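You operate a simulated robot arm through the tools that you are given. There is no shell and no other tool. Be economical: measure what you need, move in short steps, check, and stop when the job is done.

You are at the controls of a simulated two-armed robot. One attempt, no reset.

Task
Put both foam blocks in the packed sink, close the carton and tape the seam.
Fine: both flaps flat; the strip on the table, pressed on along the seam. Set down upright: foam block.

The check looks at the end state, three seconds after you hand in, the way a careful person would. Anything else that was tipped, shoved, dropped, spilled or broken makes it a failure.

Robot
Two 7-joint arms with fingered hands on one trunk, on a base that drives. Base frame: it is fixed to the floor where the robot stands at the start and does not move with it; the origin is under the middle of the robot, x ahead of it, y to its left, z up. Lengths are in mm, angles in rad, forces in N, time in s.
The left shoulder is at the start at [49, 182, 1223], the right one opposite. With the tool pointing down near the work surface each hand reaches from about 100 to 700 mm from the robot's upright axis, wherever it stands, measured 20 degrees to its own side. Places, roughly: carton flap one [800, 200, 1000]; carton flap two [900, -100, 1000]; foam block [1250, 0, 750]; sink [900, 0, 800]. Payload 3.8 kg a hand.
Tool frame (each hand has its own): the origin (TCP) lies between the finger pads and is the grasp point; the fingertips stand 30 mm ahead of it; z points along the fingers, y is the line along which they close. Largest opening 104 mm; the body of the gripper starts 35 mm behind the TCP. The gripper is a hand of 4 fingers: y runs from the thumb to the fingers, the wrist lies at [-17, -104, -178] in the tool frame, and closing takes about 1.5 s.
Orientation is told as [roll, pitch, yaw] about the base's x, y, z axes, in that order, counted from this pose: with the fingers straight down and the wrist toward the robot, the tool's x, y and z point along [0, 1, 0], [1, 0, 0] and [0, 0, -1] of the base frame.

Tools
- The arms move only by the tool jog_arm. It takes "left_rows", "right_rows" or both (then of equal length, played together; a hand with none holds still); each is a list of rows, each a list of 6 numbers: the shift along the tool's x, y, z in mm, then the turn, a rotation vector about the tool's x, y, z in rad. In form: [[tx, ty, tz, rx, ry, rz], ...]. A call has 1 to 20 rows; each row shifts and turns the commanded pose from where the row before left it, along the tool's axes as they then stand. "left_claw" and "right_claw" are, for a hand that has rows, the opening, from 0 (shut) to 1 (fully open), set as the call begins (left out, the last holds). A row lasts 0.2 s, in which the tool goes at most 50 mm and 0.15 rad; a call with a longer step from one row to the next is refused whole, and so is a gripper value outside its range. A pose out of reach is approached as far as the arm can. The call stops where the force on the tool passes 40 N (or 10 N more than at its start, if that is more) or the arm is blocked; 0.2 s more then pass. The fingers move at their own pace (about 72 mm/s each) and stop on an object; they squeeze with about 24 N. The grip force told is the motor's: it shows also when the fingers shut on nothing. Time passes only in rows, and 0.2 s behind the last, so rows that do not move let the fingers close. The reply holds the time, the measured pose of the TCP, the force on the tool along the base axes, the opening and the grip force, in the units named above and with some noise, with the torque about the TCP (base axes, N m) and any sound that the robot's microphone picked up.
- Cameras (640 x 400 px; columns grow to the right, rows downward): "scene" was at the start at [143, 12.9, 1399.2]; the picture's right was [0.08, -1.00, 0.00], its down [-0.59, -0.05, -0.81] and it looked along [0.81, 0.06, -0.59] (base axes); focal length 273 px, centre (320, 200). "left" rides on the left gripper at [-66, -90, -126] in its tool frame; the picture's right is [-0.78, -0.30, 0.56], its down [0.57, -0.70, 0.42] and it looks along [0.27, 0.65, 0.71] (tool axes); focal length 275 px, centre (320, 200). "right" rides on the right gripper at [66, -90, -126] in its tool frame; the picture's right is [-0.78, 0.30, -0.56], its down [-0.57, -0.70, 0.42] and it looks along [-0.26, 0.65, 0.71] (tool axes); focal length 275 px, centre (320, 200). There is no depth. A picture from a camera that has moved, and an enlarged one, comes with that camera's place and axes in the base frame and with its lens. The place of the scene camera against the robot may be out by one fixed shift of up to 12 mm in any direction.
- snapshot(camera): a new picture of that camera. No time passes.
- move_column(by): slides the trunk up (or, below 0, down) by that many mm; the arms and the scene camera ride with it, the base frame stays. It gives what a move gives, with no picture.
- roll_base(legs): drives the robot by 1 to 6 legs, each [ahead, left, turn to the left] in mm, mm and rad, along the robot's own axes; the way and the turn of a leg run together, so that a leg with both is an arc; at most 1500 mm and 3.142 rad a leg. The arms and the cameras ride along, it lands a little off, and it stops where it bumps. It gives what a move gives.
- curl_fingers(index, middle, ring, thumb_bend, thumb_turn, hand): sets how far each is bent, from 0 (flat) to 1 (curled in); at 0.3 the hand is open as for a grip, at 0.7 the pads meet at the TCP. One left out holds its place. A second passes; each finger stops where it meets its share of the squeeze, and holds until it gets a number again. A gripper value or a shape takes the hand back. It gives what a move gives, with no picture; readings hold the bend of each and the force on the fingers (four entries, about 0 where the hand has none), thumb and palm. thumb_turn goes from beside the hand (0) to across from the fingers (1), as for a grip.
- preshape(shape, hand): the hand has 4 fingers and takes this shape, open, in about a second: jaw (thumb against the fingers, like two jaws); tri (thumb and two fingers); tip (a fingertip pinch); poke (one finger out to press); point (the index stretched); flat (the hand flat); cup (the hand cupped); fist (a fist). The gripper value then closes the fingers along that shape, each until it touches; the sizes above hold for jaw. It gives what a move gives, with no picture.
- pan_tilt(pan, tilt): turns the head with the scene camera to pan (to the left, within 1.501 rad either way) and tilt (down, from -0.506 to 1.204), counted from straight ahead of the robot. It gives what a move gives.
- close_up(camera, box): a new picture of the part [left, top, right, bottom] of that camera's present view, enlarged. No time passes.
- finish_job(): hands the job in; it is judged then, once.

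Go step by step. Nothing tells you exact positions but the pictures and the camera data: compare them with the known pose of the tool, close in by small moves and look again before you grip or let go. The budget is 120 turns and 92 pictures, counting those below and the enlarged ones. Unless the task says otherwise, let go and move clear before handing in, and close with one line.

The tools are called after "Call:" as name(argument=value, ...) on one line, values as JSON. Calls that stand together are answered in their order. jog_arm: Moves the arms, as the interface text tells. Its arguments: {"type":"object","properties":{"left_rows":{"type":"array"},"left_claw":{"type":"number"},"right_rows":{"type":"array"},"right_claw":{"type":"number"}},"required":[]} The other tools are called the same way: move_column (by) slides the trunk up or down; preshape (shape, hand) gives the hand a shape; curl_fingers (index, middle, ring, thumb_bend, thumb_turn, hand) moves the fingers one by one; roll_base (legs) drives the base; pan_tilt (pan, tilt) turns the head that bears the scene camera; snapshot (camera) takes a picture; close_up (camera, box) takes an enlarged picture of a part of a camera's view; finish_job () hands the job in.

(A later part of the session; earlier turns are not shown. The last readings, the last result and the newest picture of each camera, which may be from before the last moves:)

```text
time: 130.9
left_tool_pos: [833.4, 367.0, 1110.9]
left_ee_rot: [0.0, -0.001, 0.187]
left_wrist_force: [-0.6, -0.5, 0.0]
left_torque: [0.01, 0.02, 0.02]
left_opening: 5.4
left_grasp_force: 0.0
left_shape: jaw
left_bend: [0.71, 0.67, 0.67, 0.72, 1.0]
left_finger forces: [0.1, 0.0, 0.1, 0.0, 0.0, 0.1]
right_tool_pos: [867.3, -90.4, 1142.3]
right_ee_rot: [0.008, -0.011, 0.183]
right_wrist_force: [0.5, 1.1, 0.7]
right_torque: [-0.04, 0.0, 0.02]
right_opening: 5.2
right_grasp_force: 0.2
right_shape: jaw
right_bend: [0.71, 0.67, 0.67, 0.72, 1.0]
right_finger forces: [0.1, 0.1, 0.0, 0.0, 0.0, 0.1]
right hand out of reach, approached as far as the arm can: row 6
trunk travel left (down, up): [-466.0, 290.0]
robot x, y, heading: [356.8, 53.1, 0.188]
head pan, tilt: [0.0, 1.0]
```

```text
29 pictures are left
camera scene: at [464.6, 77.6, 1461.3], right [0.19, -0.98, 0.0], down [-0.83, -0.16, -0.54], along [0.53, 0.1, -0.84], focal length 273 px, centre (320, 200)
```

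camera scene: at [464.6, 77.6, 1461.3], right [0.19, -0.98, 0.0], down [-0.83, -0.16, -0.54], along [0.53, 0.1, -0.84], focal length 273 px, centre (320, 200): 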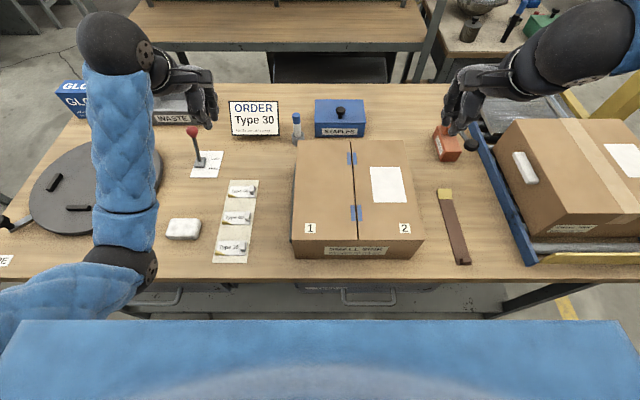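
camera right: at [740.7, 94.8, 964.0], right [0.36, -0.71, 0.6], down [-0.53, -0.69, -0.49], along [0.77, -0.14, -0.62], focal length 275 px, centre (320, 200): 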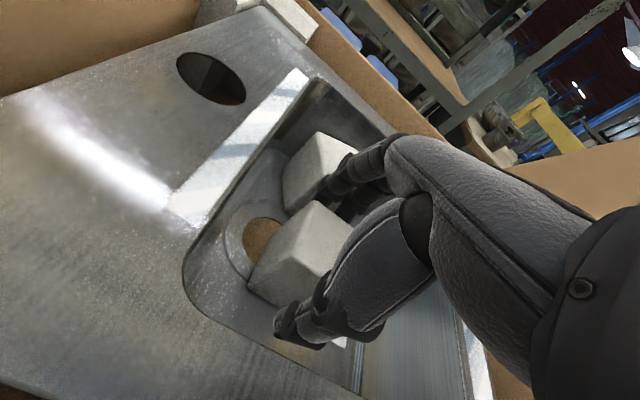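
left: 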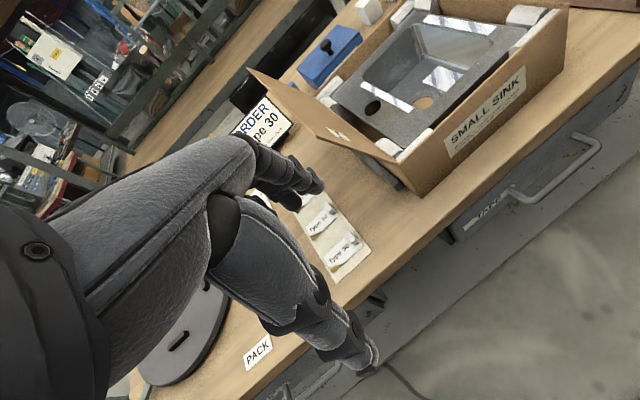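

The carton is neatly closed and the strip lies free to its right. I'll enlarge both to measure the seam and the strip.

Call:
close_up(camera="scene", box=[280, 130, 480, 270])

Call:
close_up(camera="scene", box=[420, 175, 490, 275])

```text
2.86 times, centred on (380, 200) of scene
camera zoom: at [464.6, 77.6, 1461.3], right [0.19, -0.98, 0.0], down [-0.83, -0.16, -0.54], along [0.53, 0.1, -0.84], focal length 781 px, centre (149, 200)
```

zoom: 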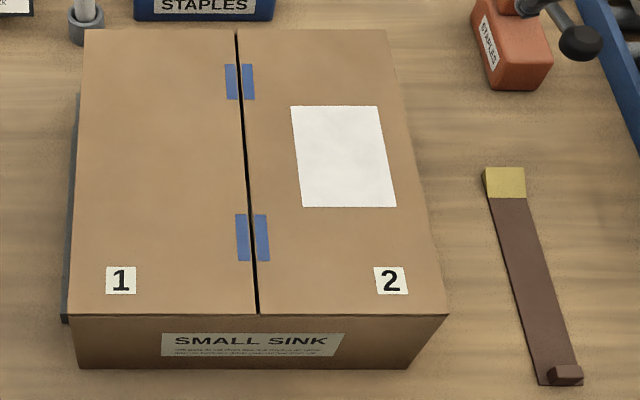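

```text
4.00 times, centred on (455, 225) of scene
camera zoom: at [464.6, 77.6, 1461.3], right [0.19, -0.98, 0.0], down [-0.83, -0.16, -0.54], along [0.53, 0.1, -0.84], focal length 1093 px, centre (-220, 100)
```

zoom: 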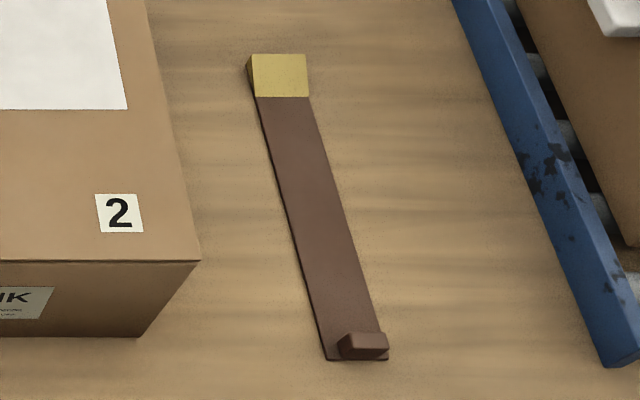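

Measured: seam runs 66–366 deep at 29 sideways; the strip is about 237 x 38 mm, from 48 to 285 deep at -252 to -261, its little grip block at the front end near [770, -237]. I'll drive back and right so the right hand is over that grip block, lower the trunk, and look.

Call:
roll_base(legs=[[-98, -161, 0]])

Call:
move_column(by=-91)

Call:
preshape(hand="right", shape="tip")

Call:
snapshot(camera="right")

```text
time: 132.5
left_tool_pos: [766.0, 188.7, 1110.5]
left_ee_rot: [0.002, -0.002, 0.187]
left_wrist_force: [0.8, 0.2, -0.6]
left_torque: [0.03, 0.03, 0.02]
left_opening: 5.5
left_grasp_force: 0.1
left_shape: jaw
left_bend: [0.71, 0.67, 0.67, 0.72, 1.0]
left_finger forces: [0.0, 0.0, 0.0, 0.1, 0.0, 0.0]
right_tool_pos: [801.1, -268.1, 1144.1]
right_ee_rot: [0.008, -0.012, 0.182]
right_wrist_force: [0.8, 0.1, 0.1]
right_torque: [0.04, 0.0, -0.03]
right_opening: 5.1
right_grasp_force: 0.0
right_shape: jaw
right_bend: [0.71, 0.67, 0.67, 0.72, 1.0]
right_finger forces: [0.0, 0.0, 0.0, 0.1, 0.0, 0.0]
trunk travel left (down, up): [-466.0, 290.0]
robot x, y, heading: [293.7, -120.6, 0.181]
head pan, tilt: [0.0, 1.0]
```

```text
time: 133.8
left_tool_pos: [766.0, 190.2, 1021.6]
left_ee_rot: [0.001, -0.002, 0.185]
left_wrist_force: [0.2, 0.4, -0.1]
left_torque: [-0.01, 0.01, 0.06]
left_opening: 5.4
left_grasp_force: 0.0
left_shape: jaw
left_bend: [0.71, 0.67, 0.67, 0.72, 1.0]
left_finger forces: [0.0, 0.0, 0.0, 0.0, 0.0, 0.0]
right_tool_pos: [800.2, -267.4, 1052.4]
right_ee_rot: [0.006, -0.012, 0.181]
right_wrist_force: [0.0, 0.3, -0.9]
right_torque: [-0.03, -0.03, 0.0]
right_opening: 5.5
right_grasp_force: 0.0
right_shape: jaw
right_bend: [0.71, 0.67, 0.67, 0.72, 1.0]
right_finger forces: [0.0, 0.1, 0.0, 0.0, 0.1, 0.0]
trunk travel left (down, up): [-375.0, 381.0]
robot x, y, heading: [298.5, -122.7, 0.188]
head pan, tilt: [0.0, 1.0]
```

```text
time: 134.7
left_tool_pos: [766.6, 190.5, 1019.8]
left_ee_rot: [0.0, -0.001, 0.187]
left_wrist_force: [-0.5, 0.4, -0.1]
left_torque: [0.02, -0.03, 0.02]
left_opening: 5.1
left_grasp_force: 0.1
left_shape: jaw
left_bend: [0.71, 0.67, 0.67, 0.72, 1.0]
left_finger forces: [0.1, 0.0, 0.0, 0.1, 0.1, 0.0]
right_tool_pos: [801.9, -267.7, 1051.9]
right_ee_rot: [0.006, -0.01, 0.182]
right_wrist_force: [-0.6, 0.3, -0.7]
right_torque: [-0.01, 0.02, -0.01]
right_opening: 103.5
right_grasp_force: 0.1
right_shape: tip
right_bend: [0.31, 0.98, 0.99, 0.3, 0.97]
right_finger forces: [0.0, 0.0, 0.0, 0.1, 0.0, 0.1]
trunk travel left (down, up): [-375.0, 381.0]
robot x, y, heading: [295.3, -119.6, 0.189]
head pan, tilt: [0.0, 1.0]
```

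```text
26 pictures are left
camera right: at [700.8, -219.3, 1177.2], right [0.43, -0.71, 0.55], down [-0.58, -0.69, -0.44], along [0.69, -0.14, -0.71], focal length 275 px, centre (320, 200)
```

right: 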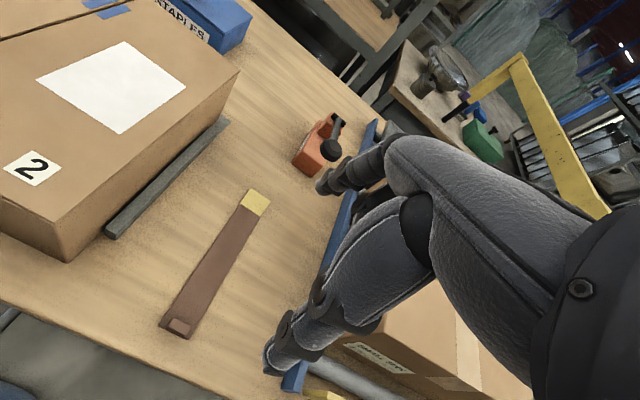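

The hand camera puts the grip block nearer [765, -247], with only index and thumb ready for a pinch. I'll move over it and down part of the way, then look again.

Call:
jog_arm(right_rows=[[6.8, -8.2, 38, 0, 0, 0], [6.8, -8.2, 38, 0, 0, 0], [6.8, -8.2, 38, 0, 0, 0], [6.8, -8.2, 38, 0, 0, 0]])

Call:
close_up(camera="right", box=[160, 120, 460, 400])

```text
time: 135.7
left_tool_pos: [768.0, 191.6, 1020.5]
left_ee_rot: [-0.001, 0.001, 0.188]
left_wrist_force: [0.2, 0.0, -0.3]
left_torque: [0.03, 0.02, 0.01]
left_opening: 5.4
left_grasp_force: 0.2
left_shape: jaw
left_bend: [0.71, 0.67, 0.67, 0.72, 1.0]
left_finger forces: [0.1, 0.1, 0.0, 0.1, 0.0, 0.0]
right_tool_pos: [764.9, -242.1, 897.7]
right_ee_rot: [0.009, -0.01, 0.181]
right_wrist_force: [-0.6, -0.1, -0.1]
right_torque: [0.01, 0.01, -0.02]
right_opening: 103.9
right_grasp_force: 0.0
right_shape: tip
right_bend: [0.31, 0.98, 0.99, 0.3, 0.97]
right_finger forces: [0.0, 0.1, 0.0, 0.1, 0.0, 0.0]
trunk travel left (down, up): [-375.0, 381.0]
robot x, y, heading: [295.3, -121.3, 0.19]
head pan, tilt: [0.0, 1.0]
```

```text
1.43 times, centred on (310, 260) of right
camera zoom: at [663.6, -195.4, 1023.8], right [0.43, -0.71, 0.55], down [-0.58, -0.69, -0.44], along [0.69, -0.14, -0.71], focal length 393 px, centre (334, 114)
```

zoom: 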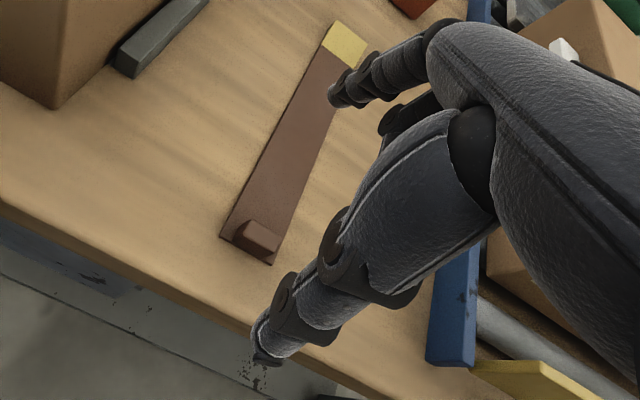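

The strip lies parallel to the table, 230 mm long, its grip block at [766, -246]. I'll half-close the pinch and come down onto it.

Call:
jog_arm(right_rows=[[-4, 0, 20, 0, 0, 0], [0, 0, 20, 0, 0, 0], [0, 0, 15, 0, 0, 0], [0, 0, 10, 0, 0, 0], [0, 0, 0, 0, 0, 0], [0, 0, 0, 0, 0, 0]], right_claw=0.5)

Call:
close_up(camera="right", box=[200, 120, 440, 360])

```text
time: 137.1
left_tool_pos: [766.8, 190.7, 1019.5]
left_ee_rot: [-0.001, 0.0, 0.187]
left_wrist_force: [-1.0, 0.7, 0.4]
left_torque: [-0.01, -0.02, -0.03]
left_opening: 5.6
left_grasp_force: 0.0
left_shape: jaw
left_bend: [0.71, 0.67, 0.67, 0.72, 1.0]
left_finger forces: [0.0, 0.0, 0.0, 0.0, 0.0, 0.0]
right_tool_pos: [768.5, -267.9, 864.7]
right_ee_rot: [0.006, -0.008, 0.182]
right_wrist_force: [0.1, -0.2, 0.3]
right_torque: [-0.02, 0.03, -0.01]
right_opening: 52.4
right_grasp_force: 0.1
right_shape: tip
right_bend: [0.73, 0.98, 0.99, 0.68, 1.0]
right_finger forces: [0.0, 0.1, 0.0, 0.0, 0.0, 0.1]
right hand out of reach, approached as far as the arm can: row 2, 3, 4
trunk travel left (down, up): [-375.0, 381.0]
robot x, y, heading: [296.1, -124.2, 0.185]
head pan, tilt: [0.0, 1.0]
```

```text
1.67 times, centred on (320, 240) of right
camera zoom: at [668.1, -220.8, 990.1], right [0.43, -0.71, 0.55], down [-0.58, -0.69, -0.43], along [0.69, -0.14, -0.71], focal length 459 px, centre (320, 133)
```

zoom: 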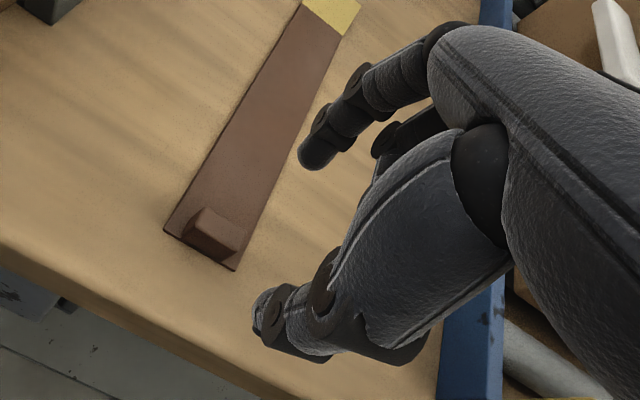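

The arm stopped at a joint limit, 22 mm too far right. I'll correct sideways with the base and then use the trunk for the rest of the way down.

Call:
roll_base(legs=[[2, 22, 0]])

Call:
close_up(camera="right", box=[200, 120, 440, 360])

```text
time: 137.8
left_tool_pos: [764.9, 213.7, 1019.4]
left_ee_rot: [-0.002, 0.0, 0.188]
left_wrist_force: [-0.2, 0.6, -0.3]
left_torque: [-0.03, 0.0, -0.01]
left_opening: 5.4
left_grasp_force: 0.0
left_shape: jaw
left_bend: [0.71, 0.67, 0.67, 0.72, 1.0]
left_finger forces: [0.1, 0.0, 0.0, 0.1, 0.1, 0.0]
right_tool_pos: [765.7, -246.6, 864.6]
right_ee_rot: [0.005, -0.01, 0.18]
right_wrist_force: [-0.2, 1.2, 1.3]
right_torque: [0.01, 0.0, 0.01]
right_opening: 52.5
right_grasp_force: 0.0
right_shape: tip
right_bend: [0.73, 0.98, 0.99, 0.68, 1.0]
right_finger forces: [0.1, 0.0, 0.0, 0.0, 0.0, 0.0]
trunk travel left (down, up): [-375.0, 381.0]
robot x, y, heading: [293.9, -101.5, 0.185]
head pan, tilt: [0.0, 1.0]
```

```text
1.67 times, centred on (320, 240) of right
camera zoom: at [665.8, -197.9, 990.3], right [0.43, -0.71, 0.56], down [-0.58, -0.69, -0.43], along [0.69, -0.14, -0.71], focal length 459 px, centre (320, 133)
```

zoom: 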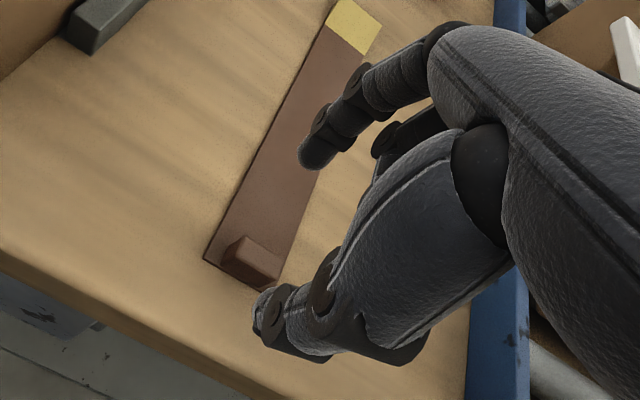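

Aligned within about 3 mm. Lowering with the trunk, then looking once more before pinching.

Call:
move_column(by=-36)

Call:
close_up(camera="right", box=[200, 120, 440, 360])

```text
time: 138.7
left_tool_pos: [765.0, 212.5, 984.2]
left_ee_rot: [0.0, -0.002, 0.186]
left_wrist_force: [0.5, 0.5, 0.3]
left_torque: [-0.01, 0.0, -0.01]
left_opening: 5.4
left_grasp_force: 0.0
left_shape: jaw
left_bend: [0.71, 0.67, 0.67, 0.72, 1.0]
left_finger forces: [0.0, 0.0, 0.0, 0.0, 0.0, 0.0]
right_tool_pos: [766.4, -247.2, 829.4]
right_ee_rot: [0.007, -0.009, 0.182]
right_wrist_force: [0.4, 0.0, 1.3]
right_torque: [-0.01, -0.02, 0.03]
right_opening: 52.8
right_grasp_force: 0.0
right_shape: tip
right_bend: [0.73, 0.98, 0.99, 0.68, 1.0]
right_finger forces: [0.0, 0.0, 0.1, 0.0, 0.1, 0.1]
trunk travel left (down, up): [-339.0, 417.0]
robot x, y, heading: [292.2, -100.1, 0.186]
head pan, tilt: [0.0, 1.0]
```

```text
1.67 times, centred on (320, 240) of right
camera zoom: at [665.5, -199.2, 954.5], right [0.43, -0.71, 0.55], down [-0.58, -0.69, -0.43], along [0.69, -0.14, -0.71], focal length 459 px, centre (320, 133)
```

zoom: 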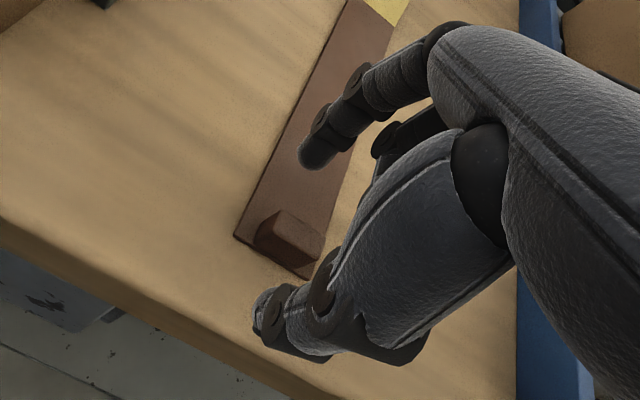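

The grip block sits right on the line between index and thumb. Going 3 mm lower and pinching.

Call:
move_column(by=-4)

Call:
jog_arm(right_rows=[[0, 0, 0, 0, 0, 0], [0, 0, 0, 0, 0, 0], [0, 0, 0, 0, 0, 0], [0, 0, 0, 0, 0, 0], [0, 0, 0, 0, 0, 0], [0, 0, 0, 0, 0, 0]], right_claw=0.05)

Call:
close_up(camera="right", box=[200, 120, 440, 360])

```text
time: 139.2
left_tool_pos: [765.2, 212.9, 979.5]
left_ee_rot: [0.0, 0.0, 0.186]
left_wrist_force: [-0.9, 0.0, 0.1]
left_torque: [0.0, -0.01, 0.01]
left_opening: 5.7
left_grasp_force: 0.0
left_shape: jaw
left_bend: [0.71, 0.67, 0.67, 0.72, 1.0]
left_finger forces: [0.0, 0.1, 0.0, 0.1, 0.0, 0.0]
right_tool_pos: [766.5, -246.8, 824.1]
right_ee_rot: [0.005, -0.007, 0.181]
right_wrist_force: [0.4, -0.2, -0.5]
right_torque: [0.0, -0.01, -0.03]
right_opening: 52.6
right_grasp_force: 0.0
right_shape: tip
right_bend: [0.73, 0.98, 0.99, 0.68, 1.0]
right_finger forces: [0.0, 0.0, 0.1, 0.0, 0.0, 0.1]
trunk travel left (down, up): [-335.0, 421.0]
robot x, y, heading: [296.0, -100.7, 0.185]
head pan, tilt: [0.0, 1.0]
```

```text
time: 140.6
left_tool_pos: [765.6, 212.0, 979.5]
left_ee_rot: [0.0, -0.001, 0.187]
left_wrist_force: [0.2, 0.0, 0.6]
left_torque: [0.02, -0.01, 0.0]
left_opening: 5.2
left_grasp_force: 0.2
left_shape: jaw
left_bend: [0.71, 0.67, 0.67, 0.72, 1.0]
left_finger forces: [0.1, 0.0, 0.0, 0.2, 0.1, 0.1]
right_tool_pos: [765.9, -247.7, 824.9]
right_ee_rot: [0.007, -0.006, 0.181]
right_wrist_force: [-1.0, 0.0, -0.3]
right_torque: [-0.06, 0.03, -0.07]
right_opening: 6.8
right_grasp_force: 23.9
right_shape: tip
right_bend: [0.71, 1.0, 1.0, 0.73, 1.0]
right_finger forces: [20.5, 0.0, 0.0, 0.0, 20.5, 0.0]
trunk travel left (down, up): [-335.0, 421.0]
robot x, y, heading: [295.6, -102.3, 0.183]
head pan, tilt: [0.0, 1.0]
```

```text
1.67 times, centred on (320, 240) of right
camera zoom: at [666.1, -199.3, 950.2], right [0.43, -0.71, 0.55], down [-0.58, -0.69, -0.43], along [0.69, -0.14, -0.71], focal length 459 px, centre (320, 133)
```

zoom: 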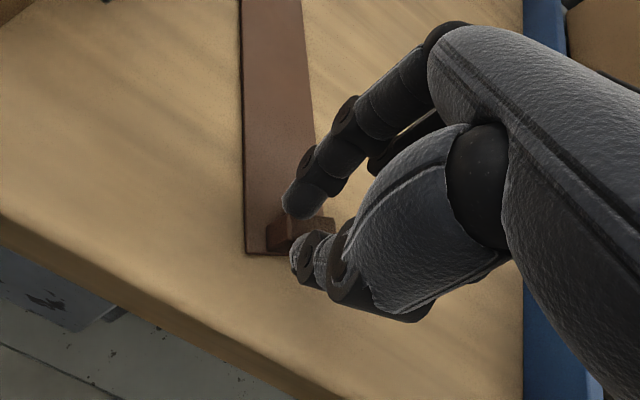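

The pinch holds with about 20 N, but the strip swung roughly 0.47 rad to the left about the grip. I'll lift a little and check whether it hangs firmly and level before deciding.

Call:
move_column(by=40)

Call:
snapshot(camera="right")

Call:
snapshot(camera="scene")

```text
time: 141.4
left_tool_pos: [766.5, 211.8, 1019.5]
left_ee_rot: [-0.001, 0.001, 0.186]
left_wrist_force: [-0.1, 0.3, 0.1]
left_torque: [-0.01, -0.03, -0.02]
left_opening: 5.2
left_grasp_force: 0.0
left_shape: jaw
left_bend: [0.71, 0.67, 0.67, 0.72, 1.0]
left_finger forces: [0.1, 0.0, 0.0, 0.0, 0.1, 0.0]
right_tool_pos: [765.9, -248.5, 864.8]
right_ee_rot: [0.006, -0.007, 0.182]
right_wrist_force: [0.5, -0.9, -1.0]
right_torque: [-0.04, 0.01, -0.09]
right_opening: 6.6
right_grasp_force: 24.3
right_shape: tip
right_bend: [0.71, 1.0, 1.0, 0.73, 1.0]
right_finger forces: [19.2, 0.1, 0.1, 0.1, 20.9, 0.1]
trunk travel left (down, up): [-375.0, 381.0]
robot x, y, heading: [291.9, -100.3, 0.187]
head pan, tilt: [0.0, 1.0]
```

```text
20 pictures are left
camera right: at [666.3, -199.5, 990.0], right [0.43, -0.71, 0.55], down [-0.58, -0.69, -0.43], along [0.69, -0.14, -0.71], focal length 275 px, centre (320, 200)
```

right: 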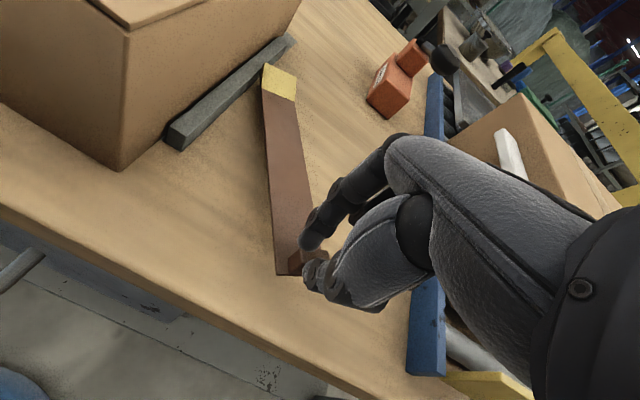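

```text
19 pictures are left
camera scene: at [416.5, -73.3, 1369.7], right [0.19, -0.98, 0.0], down [-0.83, -0.16, -0.54], along [0.53, 0.1, -0.84], focal length 273 px, centre (320, 200)
```

scene: 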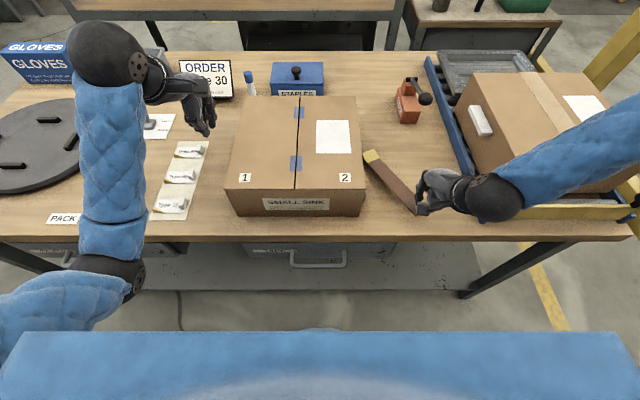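

The strip is held nearly level, its far end sagging about 20 mm and swung 0.43 rad left of the hand. I'll raise it and turn the hand right by that amount so the strip lies parallel to the seam again.

Call:
move_column(by=170)

Call:
jog_arm(right_rows=[[0, 0, 0, 0, 0, 0.07], [0, 0, 0, 0, 0, 0.07], [0, 0, 0, 0, 0, 0.07], [0, 0, 0, 0, 0, 0.07], [0, 0, 0, 0, 0, 0.07], [0, 0, 0, 0, 0, 0.075]])

Call:
snapshot(camera="scene")

```text
time: 143.3
left_tool_pos: [765.4, 211.8, 1188.1]
left_ee_rot: [0.0, 0.0, 0.189]
left_wrist_force: [0.5, 0.0, 0.5]
left_torque: [0.03, 0.02, -0.01]
left_opening: 5.4
left_grasp_force: 0.0
left_shape: jaw
left_bend: [0.71, 0.67, 0.67, 0.72, 1.0]
left_finger forces: [0.0, 0.0, 0.1, 0.0, 0.0, 0.0]
right_tool_pos: [764.8, -247.8, 1060.5]
right_ee_rot: [0.009, -0.065, 0.185]
right_wrist_force: [-0.7, 0.2, 0.2]
right_torque: [-0.03, 0.03, 0.0]
right_opening: 5.1
right_grasp_force: 24.0
right_shape: tip
right_bend: [0.7, 1.0, 1.0, 0.75, 1.0]
right_finger forces: [27.8, 0.1, 0.0, 0.1, 20.8, 0.0]
trunk travel left (down, up): [-545.0, 211.0]
robot x, y, heading: [293.4, -98.8, 0.185]
head pan, tilt: [0.0, 1.0]
```

```text
time: 144.7
left_tool_pos: [764.8, 212.1, 1189.9]
left_ee_rot: [0.0, 0.0, 0.187]
left_wrist_force: [0.4, 0.3, -0.1]
left_torque: [0.0, -0.02, 0.03]
left_opening: 5.5
left_grasp_force: 0.1
left_shape: jaw
left_bend: [0.71, 0.67, 0.67, 0.72, 1.0]
left_finger forces: [0.0, 0.0, 0.0, 0.0, 0.1, 0.2]
right_tool_pos: [764.5, -264.8, 1080.3]
right_ee_rot: [0.036, -0.054, -0.244]
right_wrist_force: [-0.4, 0.1, 0.0]
right_torque: [-0.01, 0.05, -0.02]
right_opening: 5.3
right_grasp_force: 23.5
right_shape: tip
right_bend: [0.7, 1.0, 1.0, 0.75, 1.0]
right_finger forces: [26.8, 0.0, 0.0, 0.0, 20.7, 0.0]
right hand out of reach, approached as far as the arm can: row 1, 2, 3, 4, 5, 6
trunk travel left (down, up): [-545.0, 211.0]
robot x, y, heading: [290.7, -103.6, 0.186]
head pan, tilt: [0.0, 1.0]
```

```text
18 pictures are left
camera scene: at [385.9, -78.8, 1540.8], right [0.19, -0.98, 0.0], down [-0.83, -0.16, -0.54], along [0.53, 0.1, -0.84], focal length 273 px, centre (320, 200)
```

scene: 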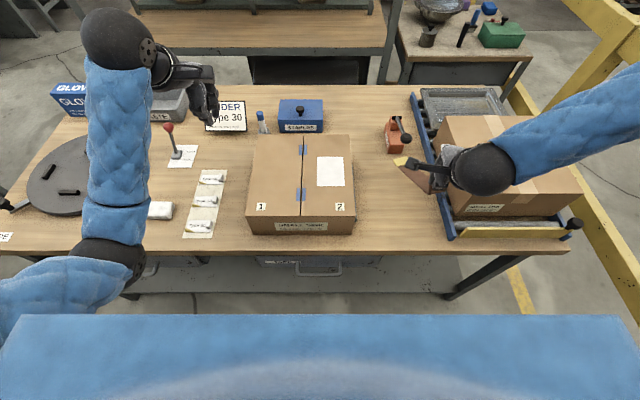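

The reading changed a little during the lift, and the strip looks foreshortened now. I'll look closely.

Call:
close_up(camera="scene", box=[370, 130, 490, 220])

Call:
snapshot(camera="right")

```text
4.44 times, centred on (430, 175) of scene
camera zoom: at [385.9, -78.8, 1540.8], right [0.19, -0.98, 0.0], down [-0.83, -0.16, -0.54], along [0.53, 0.1, -0.84], focal length 1215 px, centre (-169, 311)
```

zoom: 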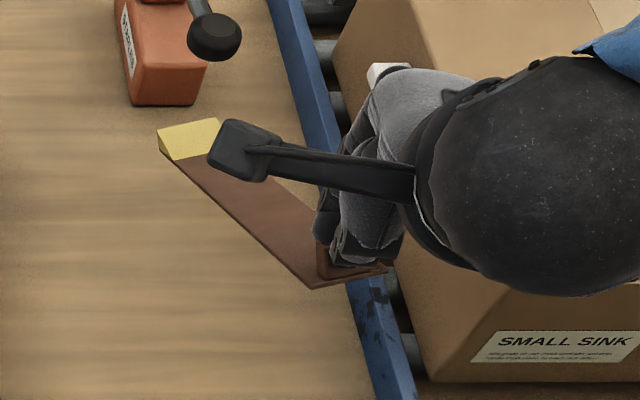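

```text
16 pictures are left
camera right: at [686.5, -181.8, 1203.6], right [0.07, -0.84, 0.54], down [-0.79, -0.38, -0.48], along [0.61, -0.4, -0.69], focal length 275 px, centre (320, 200)
```

right: 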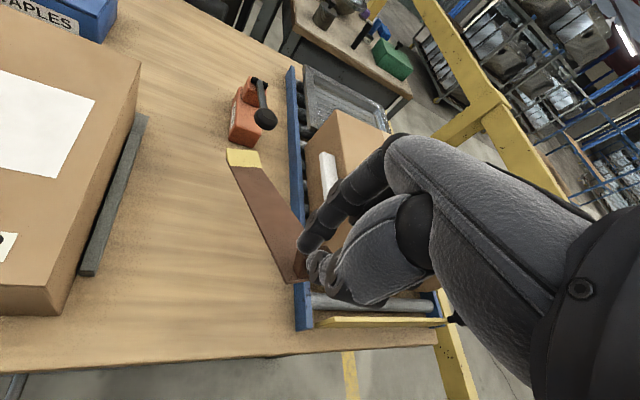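

The strip is parallel to the seam now (0.18 rad) but has slipped in the pinch so its far end hangs about 30 degrees down. That suits laying it: touch the far end down at the back of the seam first, then lower the near end. I'll raise a bit and drive over to the seam.

Call:
move_column(by=60)

Call:
roll_base(legs=[[0, 292, 0], [98, 0, 0]])

Call:
snapshot(camera="right")

Call:
close_up(camera="scene", box=[330, 130, 530, 270])

```text
time: 145.7
left_tool_pos: [765.5, 212.4, 1250.3]
left_ee_rot: [0.0, 0.001, 0.187]
left_wrist_force: [-0.4, 1.0, -1.0]
left_torque: [-0.01, -0.02, -0.01]
left_opening: 5.3
left_grasp_force: 0.1
left_shape: jaw
left_bend: [0.71, 0.67, 0.67, 0.72, 1.0]
left_finger forces: [0.1, 0.0, 0.0, 0.1, 0.0, 0.0]
right_tool_pos: [764.7, -265.9, 1142.8]
right_ee_rot: [0.035, -0.058, -0.243]
right_wrist_force: [-0.9, 0.1, 0.7]
right_torque: [-0.01, 0.0, 0.0]
right_opening: 5.4
right_grasp_force: 24.0
right_shape: tip
right_bend: [0.7, 1.0, 1.0, 0.75, 1.0]
right_finger forces: [26.8, 0.1, 0.0, 0.0, 20.7, 0.0]
trunk travel left (down, up): [-605.0, 151.0]
robot x, y, heading: [292.5, -103.2, 0.191]
head pan, tilt: [0.0, 1.0]
```

```text
time: 148.5
left_tool_pos: [811.6, 508.0, 1249.1]
left_ee_rot: [0.0, 0.001, 0.184]
left_wrist_force: [0.1, 0.7, -0.4]
left_torque: [-0.01, 0.02, -0.01]
left_opening: 5.4
left_grasp_force: 0.1
left_shape: jaw
left_bend: [0.71, 0.67, 0.67, 0.72, 1.0]
left_finger forces: [0.0, 0.0, 0.0, 0.1, 0.1, 0.0]
right_tool_pos: [810.6, 32.1, 1142.7]
right_ee_rot: [0.038, -0.057, -0.246]
right_wrist_force: [0.6, 0.0, -0.2]
right_torque: [-0.03, -0.01, 0.01]
right_opening: 5.6
right_grasp_force: 24.0
right_shape: tip
right_bend: [0.7, 1.0, 1.0, 0.75, 1.0]
right_finger forces: [26.8, 0.0, 0.0, 0.1, 20.6, 0.0]
trunk travel left (down, up): [-605.0, 151.0]
robot x, y, heading: [336.5, 194.8, 0.181]
head pan, tilt: [0.0, 1.0]
```

```text
15 pictures are left
camera right: at [732.6, 115.1, 1266.0], right [0.06, -0.84, 0.54], down [-0.79, -0.38, -0.48], along [0.61, -0.4, -0.69], focal length 275 px, centre (320, 200)
```

right: 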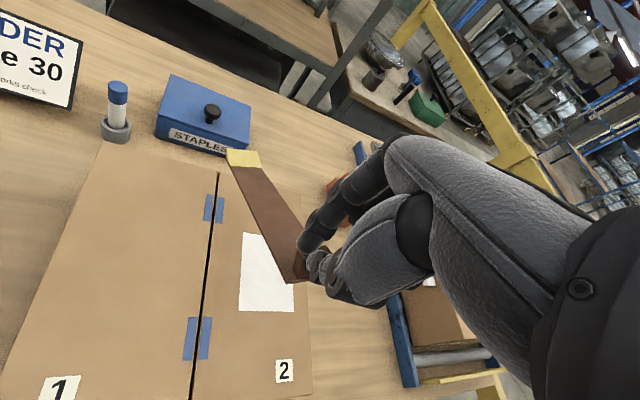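

```text
2.86 times, centred on (430, 200) of scene
camera zoom: at [428.9, 218.6, 1600.9], right [0.18, -0.98, 0.0], down [-0.83, -0.15, -0.54], along [0.53, 0.1, -0.84], focal length 781 px, centre (6, 200)
```

zoom: 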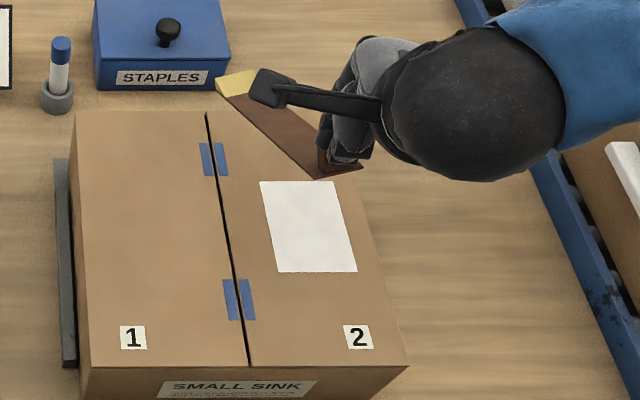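

Compared in the same hand view, the strip hangs about 8 mm right of the seam line and 8 mm too far back. I'll correct that with the base and lower until the far end is just above the carton.

Call:
roll_base(legs=[[-8, 8, 0.005]])

Call:
move_column(by=-70)

Call:
snapshot(camera="right")

Call:
close_up(camera="scene", box=[330, 110, 490, 240])

```text
time: 149.2
left_tool_pos: [802.4, 515.9, 1248.9]
left_ee_rot: [0.003, 0.003, 0.189]
left_wrist_force: [-0.2, 0.4, 0.7]
left_torque: [0.03, 0.04, -0.01]
left_opening: 5.4
left_grasp_force: 0.0
left_shape: jaw
left_bend: [0.71, 0.67, 0.67, 0.72, 1.0]
left_finger forces: [0.0, 0.0, 0.1, 0.1, 0.1, 0.0]
right_tool_pos: [802.8, 38.3, 1142.6]
right_ee_rot: [0.039, -0.056, -0.241]
right_wrist_force: [-0.6, -0.3, -0.1]
right_torque: [0.05, 0.03, 0.0]
right_opening: 5.2
right_grasp_force: 24.5
right_shape: tip
right_bend: [0.7, 1.0, 1.0, 0.75, 1.0]
right_finger forces: [26.8, 0.1, 0.0, 0.0, 20.8, 0.0]
trunk travel left (down, up): [-605.0, 151.0]
robot x, y, heading: [328.9, 202.5, 0.191]
head pan, tilt: [0.0, 1.0]
```

```text
time: 150.3
left_tool_pos: [801.2, 517.9, 1179.8]
left_ee_rot: [0.0, -0.003, 0.188]
left_wrist_force: [0.3, 0.3, 0.5]
left_torque: [0.04, -0.06, 0.03]
left_opening: 5.3
left_grasp_force: 0.0
left_shape: jaw
left_bend: [0.71, 0.67, 0.67, 0.72, 1.0]
left_finger forces: [0.1, 0.0, 0.0, 0.0, 0.1, 0.0]
right_tool_pos: [801.9, 41.5, 1072.9]
right_ee_rot: [0.037, -0.058, -0.241]
right_wrist_force: [-0.4, 0.2, -0.5]
right_torque: [-0.01, -0.01, 0.01]
right_opening: 5.1
right_grasp_force: 23.5
right_shape: tip
right_bend: [0.7, 1.0, 1.0, 0.75, 1.0]
right_finger forces: [26.6, 0.0, 0.0, 0.1, 20.7, 0.0]
trunk travel left (down, up): [-535.0, 221.0]
robot x, y, heading: [329.9, 201.9, 0.186]
head pan, tilt: [0.0, 1.0]
```

```text
13 pictures are left
camera right: at [722.7, 123.1, 1196.5], right [0.07, -0.84, 0.54], down [-0.79, -0.38, -0.49], along [0.61, -0.4, -0.68], focal length 275 px, centre (320, 200)
```

right: 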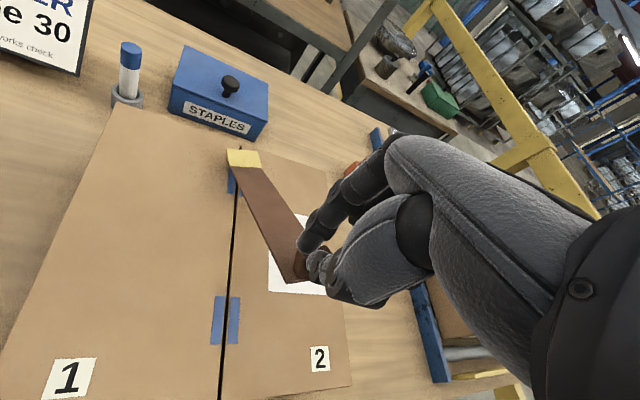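

```text
3.08 times, centred on (410, 175) of scene
camera zoom: at [422.8, 226.1, 1530.9], right [0.19, -0.98, 0.0], down [-0.83, -0.16, -0.54], along [0.53, 0.1, -0.84], focal length 841 px, centre (43, 277)
```

zoom: 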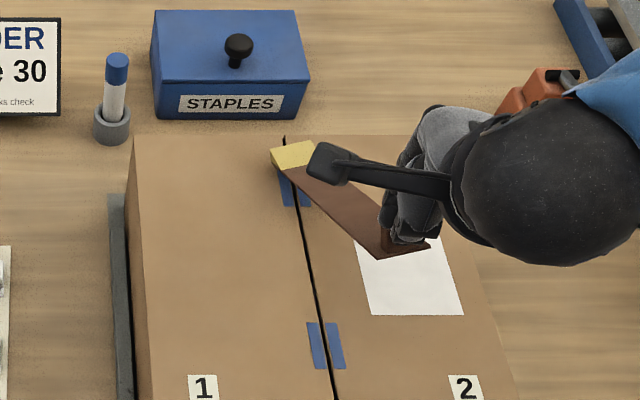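

The strip's far end is about 15 mm above the back of the seam and some 4 mm too far left. I'll shift right 4 and back 28 (the end will slide back as it flattens), then lower until the far end touches.

Call:
roll_base(legs=[[-28, -4, 0]])

Call:
move_column(by=-40)

Call:
snapshot(camera="right")

```text
time: 151.1
left_tool_pos: [773.9, 508.1, 1179.8]
left_ee_rot: [-0.001, -0.001, 0.189]
left_wrist_force: [0.4, -0.9, -0.1]
left_torque: [0.0, -0.05, 0.0]
left_opening: 5.4
left_grasp_force: 0.1
left_shape: jaw
left_bend: [0.71, 0.67, 0.67, 0.72, 1.0]
left_finger forces: [0.0, 0.0, 0.0, 0.0, 0.0, 0.1]
right_tool_pos: [774.6, 29.9, 1073.8]
right_ee_rot: [0.035, -0.058, -0.241]
right_wrist_force: [0.4, -0.6, -0.2]
right_torque: [-0.01, -0.01, -0.03]
right_opening: 5.3
right_grasp_force: 24.4
right_shape: tip
right_bend: [0.7, 1.0, 1.0, 0.75, 1.0]
right_finger forces: [26.7, 0.0, 0.0, 0.0, 20.7, 0.0]
trunk travel left (down, up): [-535.0, 221.0]
robot x, y, heading: [304.0, 195.5, 0.188]
head pan, tilt: [0.0, 1.0]
```

```text
time: 151.9
left_tool_pos: [774.5, 508.5, 1140.3]
left_ee_rot: [0.0, 0.0, 0.186]
left_wrist_force: [0.0, 0.5, -0.1]
left_torque: [0.0, 0.04, 0.02]
left_opening: 5.3
left_grasp_force: 0.0
left_shape: jaw
left_bend: [0.71, 0.67, 0.67, 0.72, 1.0]
left_finger forces: [0.0, 0.1, 0.0, 0.1, 0.1, 0.1]
right_tool_pos: [775.4, 30.1, 1033.7]
right_ee_rot: [0.036, -0.057, -0.24]
right_wrist_force: [-0.4, 0.1, 1.7]
right_torque: [0.03, -0.12, -0.03]
right_opening: 5.2
right_grasp_force: 24.1
right_shape: tip
right_bend: [0.7, 1.0, 1.0, 0.75, 1.0]
right_finger forces: [23.6, 0.0, 0.0, 0.0, 17.3, 0.0]
trunk travel left (down, up): [-495.0, 261.0]
robot x, y, heading: [302.9, 192.3, 0.19]
head pan, tilt: [0.0, 1.0]
```

```text
11 pictures are left
camera right: at [696.3, 113.9, 1156.3], right [0.07, -0.84, 0.54], down [-0.79, -0.38, -0.49], along [0.61, -0.4, -0.68], focal length 275 px, centre (320, 200)
```

right: 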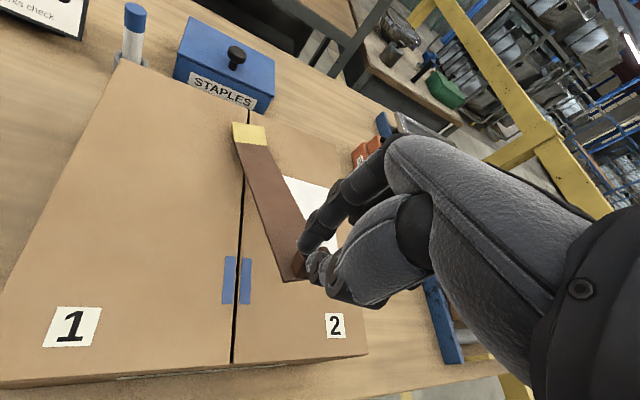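

The far end touches down on the seam and the strip pivots easily. Lowering the near end further.

Call:
move_column(by=-50)

Call:
snapshot(camera="right")

```text
time: 152.9
left_tool_pos: [773.9, 507.5, 1090.2]
left_ee_rot: [0.0, -0.003, 0.188]
left_wrist_force: [0.0, 0.1, 1.0]
left_torque: [-0.02, 0.01, -0.03]
left_opening: 5.5
left_grasp_force: 0.0
left_shape: jaw
left_bend: [0.71, 0.67, 0.67, 0.72, 1.0]
left_finger forces: [0.1, 0.1, 0.0, 0.0, 0.0, 0.1]
right_tool_pos: [774.1, 29.3, 983.1]
right_ee_rot: [0.036, -0.057, -0.24]
right_wrist_force: [-0.3, 0.6, -0.1]
right_torque: [-0.03, 0.0, -0.01]
right_opening: 4.9
right_grasp_force: 23.8
right_shape: tip
right_bend: [0.71, 1.0, 1.0, 0.74, 1.0]
right_finger forces: [19.1, 0.1, 0.0, 0.1, 18.7, 0.0]
trunk travel left (down, up): [-445.0, 311.0]
robot x, y, heading: [306.6, 195.1, 0.191]
head pan, tilt: [0.0, 1.0]
```

```text
10 pictures are left
camera right: at [695.8, 113.7, 1106.4], right [0.07, -0.84, 0.54], down [-0.79, -0.38, -0.49], along [0.61, -0.4, -0.68], focal length 275 px, centre (320, 200)
```

right: 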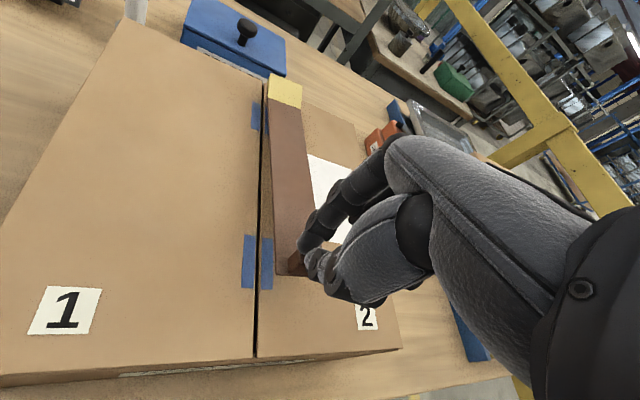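

The strip has pivoted to nearly level, about 35 mm above the carton, but now points 0.06 rad right of the seam. I'll turn the base a little left and shift back to keep the grip end on the seam line.

Call:
roll_base(legs=[[-15, -24, 0.062]])

Call:
snapshot(camera="right")

```text
time: 153.7
left_tool_pos: [743.7, 509.0, 1090.8]
left_ee_rot: [0.001, -0.002, 0.251]
left_wrist_force: [0.2, -0.4, 0.1]
left_torque: [0.03, 0.0, -0.02]
left_opening: 5.1
left_grasp_force: 0.0
left_shape: jaw
left_bend: [0.71, 0.67, 0.67, 0.72, 1.0]
left_finger forces: [0.0, 0.0, 0.0, 0.1, 0.0, 0.0]
right_tool_pos: [774.2, 32.9, 983.6]
right_ee_rot: [0.039, -0.059, -0.179]
right_wrist_force: [-0.2, -0.2, -0.2]
right_torque: [0.05, 0.01, 0.01]
right_opening: 4.7
right_grasp_force: 23.7
right_shape: tip
right_bend: [0.71, 1.0, 1.0, 0.74, 1.0]
right_finger forces: [18.9, 0.1, 0.0, 0.0, 18.8, 0.1]
trunk travel left (down, up): [-445.0, 311.0]
robot x, y, heading: [292.6, 165.6, 0.25]
head pan, tilt: [0.0, 1.0]
```

```text
9 pictures are left
camera right: at [690.6, 110.4, 1106.4], right [0.12, -0.83, 0.54], down [-0.76, -0.43, -0.49], along [0.64, -0.36, -0.68], focal length 275 px, centre (320, 200)
```

right: 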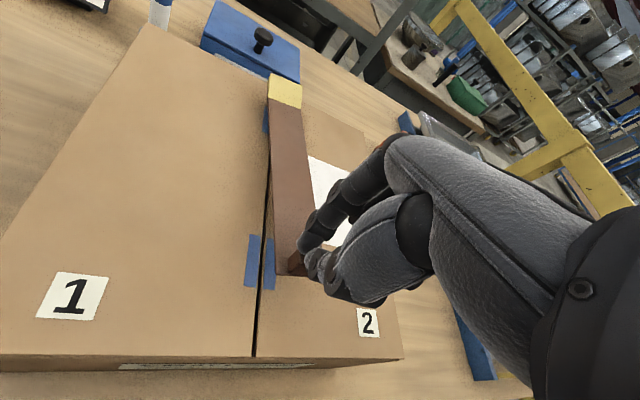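

Strip and seam are now parallel and in line. Lowering it onto the seam.

Call:
move_column(by=-36)

Call:
snapshot(camera="right")

```text
time: 154.5
left_tool_pos: [744.6, 509.5, 1054.4]
left_ee_rot: [0.0, -0.002, 0.252]
left_wrist_force: [0.0, -0.1, -0.4]
left_torque: [-0.02, 0.02, 0.01]
left_opening: 5.2
left_grasp_force: 0.1
left_shape: jaw
left_bend: [0.71, 0.67, 0.67, 0.72, 1.0]
left_finger forces: [0.0, 0.0, 0.0, 0.1, 0.0, 0.1]
right_tool_pos: [776.3, 33.4, 948.1]
right_ee_rot: [0.038, -0.06, -0.18]
right_wrist_force: [-1.7, -4.3, 9.8]
right_torque: [-0.06, 0.0, -0.01]
right_opening: 4.7
right_grasp_force: 24.3
right_shape: tip
right_bend: [0.71, 1.0, 1.0, 0.74, 1.0]
right_finger forces: [28.1, 0.0, 0.0, 0.1, 22.1, 0.0]
trunk travel left (down, up): [-409.0, 347.0]
robot x, y, heading: [290.4, 167.9, 0.25]
head pan, tilt: [0.0, 1.0]
```

```text
8 pictures are left
camera right: at [691.7, 111.3, 1070.8], right [0.12, -0.83, 0.54], down [-0.76, -0.43, -0.49], along [0.64, -0.36, -0.68], focal length 275 px, centre (320, 200)
```

right: 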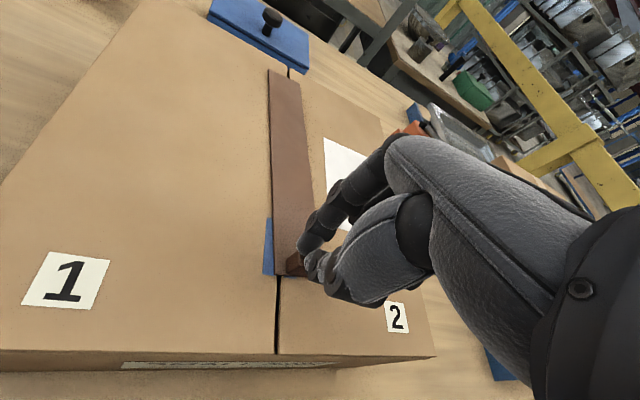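

The strip rests on the seam, covering it along its whole length. I'll open the pinch slightly, lift off straight up, and check.

Call:
jog_arm(right_rows=[[0, 0, 0, 0, 0, 0], [0, 0, 0, 0, 0, 0], [0, 0, 0, 0, 0, 0], [0, 0, 0, 0, 0, 0]], right_claw=0.4)

Call:
move_column(by=110)

Call:
close_up(camera="right", box=[120, 100, 440, 360])

```text
time: 155.5
left_tool_pos: [744.5, 510.5, 1052.8]
left_ee_rot: [-0.001, -0.001, 0.251]
left_wrist_force: [-0.6, -0.1, -0.1]
left_torque: [-0.02, 0.02, -0.01]
left_opening: 5.5
left_grasp_force: 0.0
left_shape: jaw
left_bend: [0.71, 0.67, 0.67, 0.72, 1.0]
left_finger forces: [0.0, 0.1, 0.0, 0.0, 0.0, 0.0]
right_tool_pos: [774.7, 33.2, 947.2]
right_ee_rot: [0.035, -0.059, -0.178]
right_wrist_force: [0.9, -0.8, -0.2]
right_torque: [0.03, 0.0, 0.0]
right_opening: 41.1
right_grasp_force: 0.0
right_shape: tip
right_bend: [0.74, 0.98, 0.99, 0.72, 1.0]
right_finger forces: [0.1, 0.1, 0.0, 0.1, 0.1, 0.1]
trunk travel left (down, up): [-409.0, 347.0]
robot x, y, heading: [294.0, 167.7, 0.249]
head pan, tilt: [0.0, 1.0]
```

```text
time: 156.9
left_tool_pos: [744.4, 510.6, 1162.5]
left_ee_rot: [-0.001, -0.001, 0.249]
left_wrist_force: [0.2, 0.8, -0.3]
left_torque: [0.0, -0.02, -0.01]
left_opening: 5.3
left_grasp_force: 0.0
left_shape: jaw
left_bend: [0.71, 0.67, 0.67, 0.72, 1.0]
left_finger forces: [0.1, 0.0, 0.0, 0.0, 0.1, 0.0]
right_tool_pos: [775.9, 34.0, 1056.8]
right_ee_rot: [0.037, -0.054, -0.182]
right_wrist_force: [-0.6, 0.7, -0.7]
right_torque: [-0.02, 0.0, -0.03]
right_opening: 41.2
right_grasp_force: 0.0
right_shape: tip
right_bend: [0.74, 0.98, 0.99, 0.72, 1.0]
right_finger forces: [0.1, 0.1, 0.0, 0.0, 0.0, 0.0]
trunk travel left (down, up): [-519.0, 237.0]
robot x, y, heading: [294.4, 163.6, 0.251]
head pan, tilt: [0.0, 1.0]
```

```text
1.54 times, centred on (280, 230) of right
camera zoom: at [691.5, 111.5, 1179.9], right [0.12, -0.83, 0.54], down [-0.76, -0.43, -0.48], along [0.63, -0.36, -0.69], focal length 424 px, centre (382, 154)
```

zoom: 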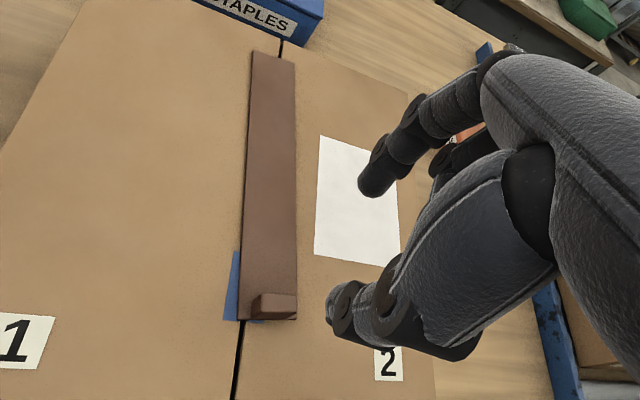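

The strip stays down, but its near end lies about 17 mm too far right (the seam runs along its left edge there) while its far end is about 7 mm too far left. I'll close the fingertips, set them down just right of the grip block and nudge the near end left; it should pivot the far end right.

Call:
jog_arm(right_rows=[[-10, 2, 0, 0, 0, 0], [-10, 2, 0, 0, 0, 0], [-10, 2, 0, 0, 0, 0], [0, 0, 0, 0, 0, 0], [0, 0, 0, 0, 0, 0]], right_claw=0.0)

Call:
move_column(by=-100)

Call:
close_up(camera="right", box=[180, 160, 400, 340])

```text
time: 158.1
left_tool_pos: [744.0, 510.2, 1163.4]
left_ee_rot: [0.0, -0.002, 0.253]
left_wrist_force: [-0.9, -0.5, 0.1]
left_torque: [-0.02, 0.0, 0.02]
left_opening: 5.6
left_grasp_force: 0.1
left_shape: jaw
left_bend: [0.71, 0.67, 0.67, 0.72, 1.0]
left_finger forces: [0.0, 0.1, 0.0, 0.1, 0.0, 0.0]
right_tool_pos: [777.5, 3.2, 1055.1]
right_ee_rot: [0.036, -0.058, -0.178]
right_wrist_force: [0.9, -0.5, -0.1]
right_torque: [0.03, -0.04, 0.02]
right_opening: 0.0
right_grasp_force: 23.9
right_shape: tip
right_bend: [0.7, 1.0, 1.0, 0.67, 1.0]
right_finger forces: [0.0, 0.0, 0.1, 0.0, 0.0, 0.1]
trunk travel left (down, up): [-519.0, 237.0]
robot x, y, heading: [295.4, 168.6, 0.253]
head pan, tilt: [0.0, 1.0]
```

```text
time: 159.5
left_tool_pos: [743.9, 510.2, 1064.6]
left_ee_rot: [-0.001, -0.003, 0.252]
left_wrist_force: [0.6, -0.6, 0.2]
left_torque: [-0.02, 0.04, 0.01]
left_opening: 5.2
left_grasp_force: 0.0
left_shape: jaw
left_bend: [0.71, 0.67, 0.67, 0.72, 1.0]
left_finger forces: [0.1, 0.0, 0.1, 0.1, 0.0, 0.0]
right_tool_pos: [775.9, 3.1, 957.2]
right_ee_rot: [0.037, -0.059, -0.181]
right_wrist_force: [0.1, 0.0, -1.3]
right_torque: [-0.02, 0.02, 0.0]
right_opening: 0.0
right_grasp_force: 24.0
right_shape: tip
right_bend: [0.7, 1.0, 1.0, 0.67, 1.0]
right_finger forces: [0.0, 0.0, 0.0, 0.0, 0.0, 0.1]
trunk travel left (down, up): [-419.0, 337.0]
robot x, y, heading: [293.6, 167.5, 0.248]
head pan, tilt: [0.0, 1.0]
```

```text
2.22 times, centred on (290, 250) of right
camera zoom: at [691.6, 80.9, 1079.8], right [0.12, -0.83, 0.54], down [-0.76, -0.43, -0.49], along [0.64, -0.36, -0.68], focal length 612 px, centre (387, 89)
```

zoom: 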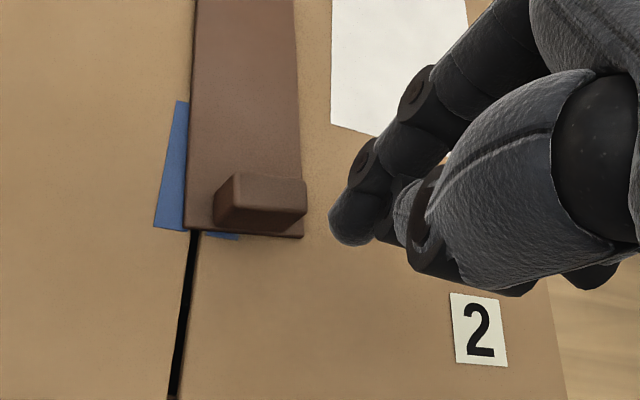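

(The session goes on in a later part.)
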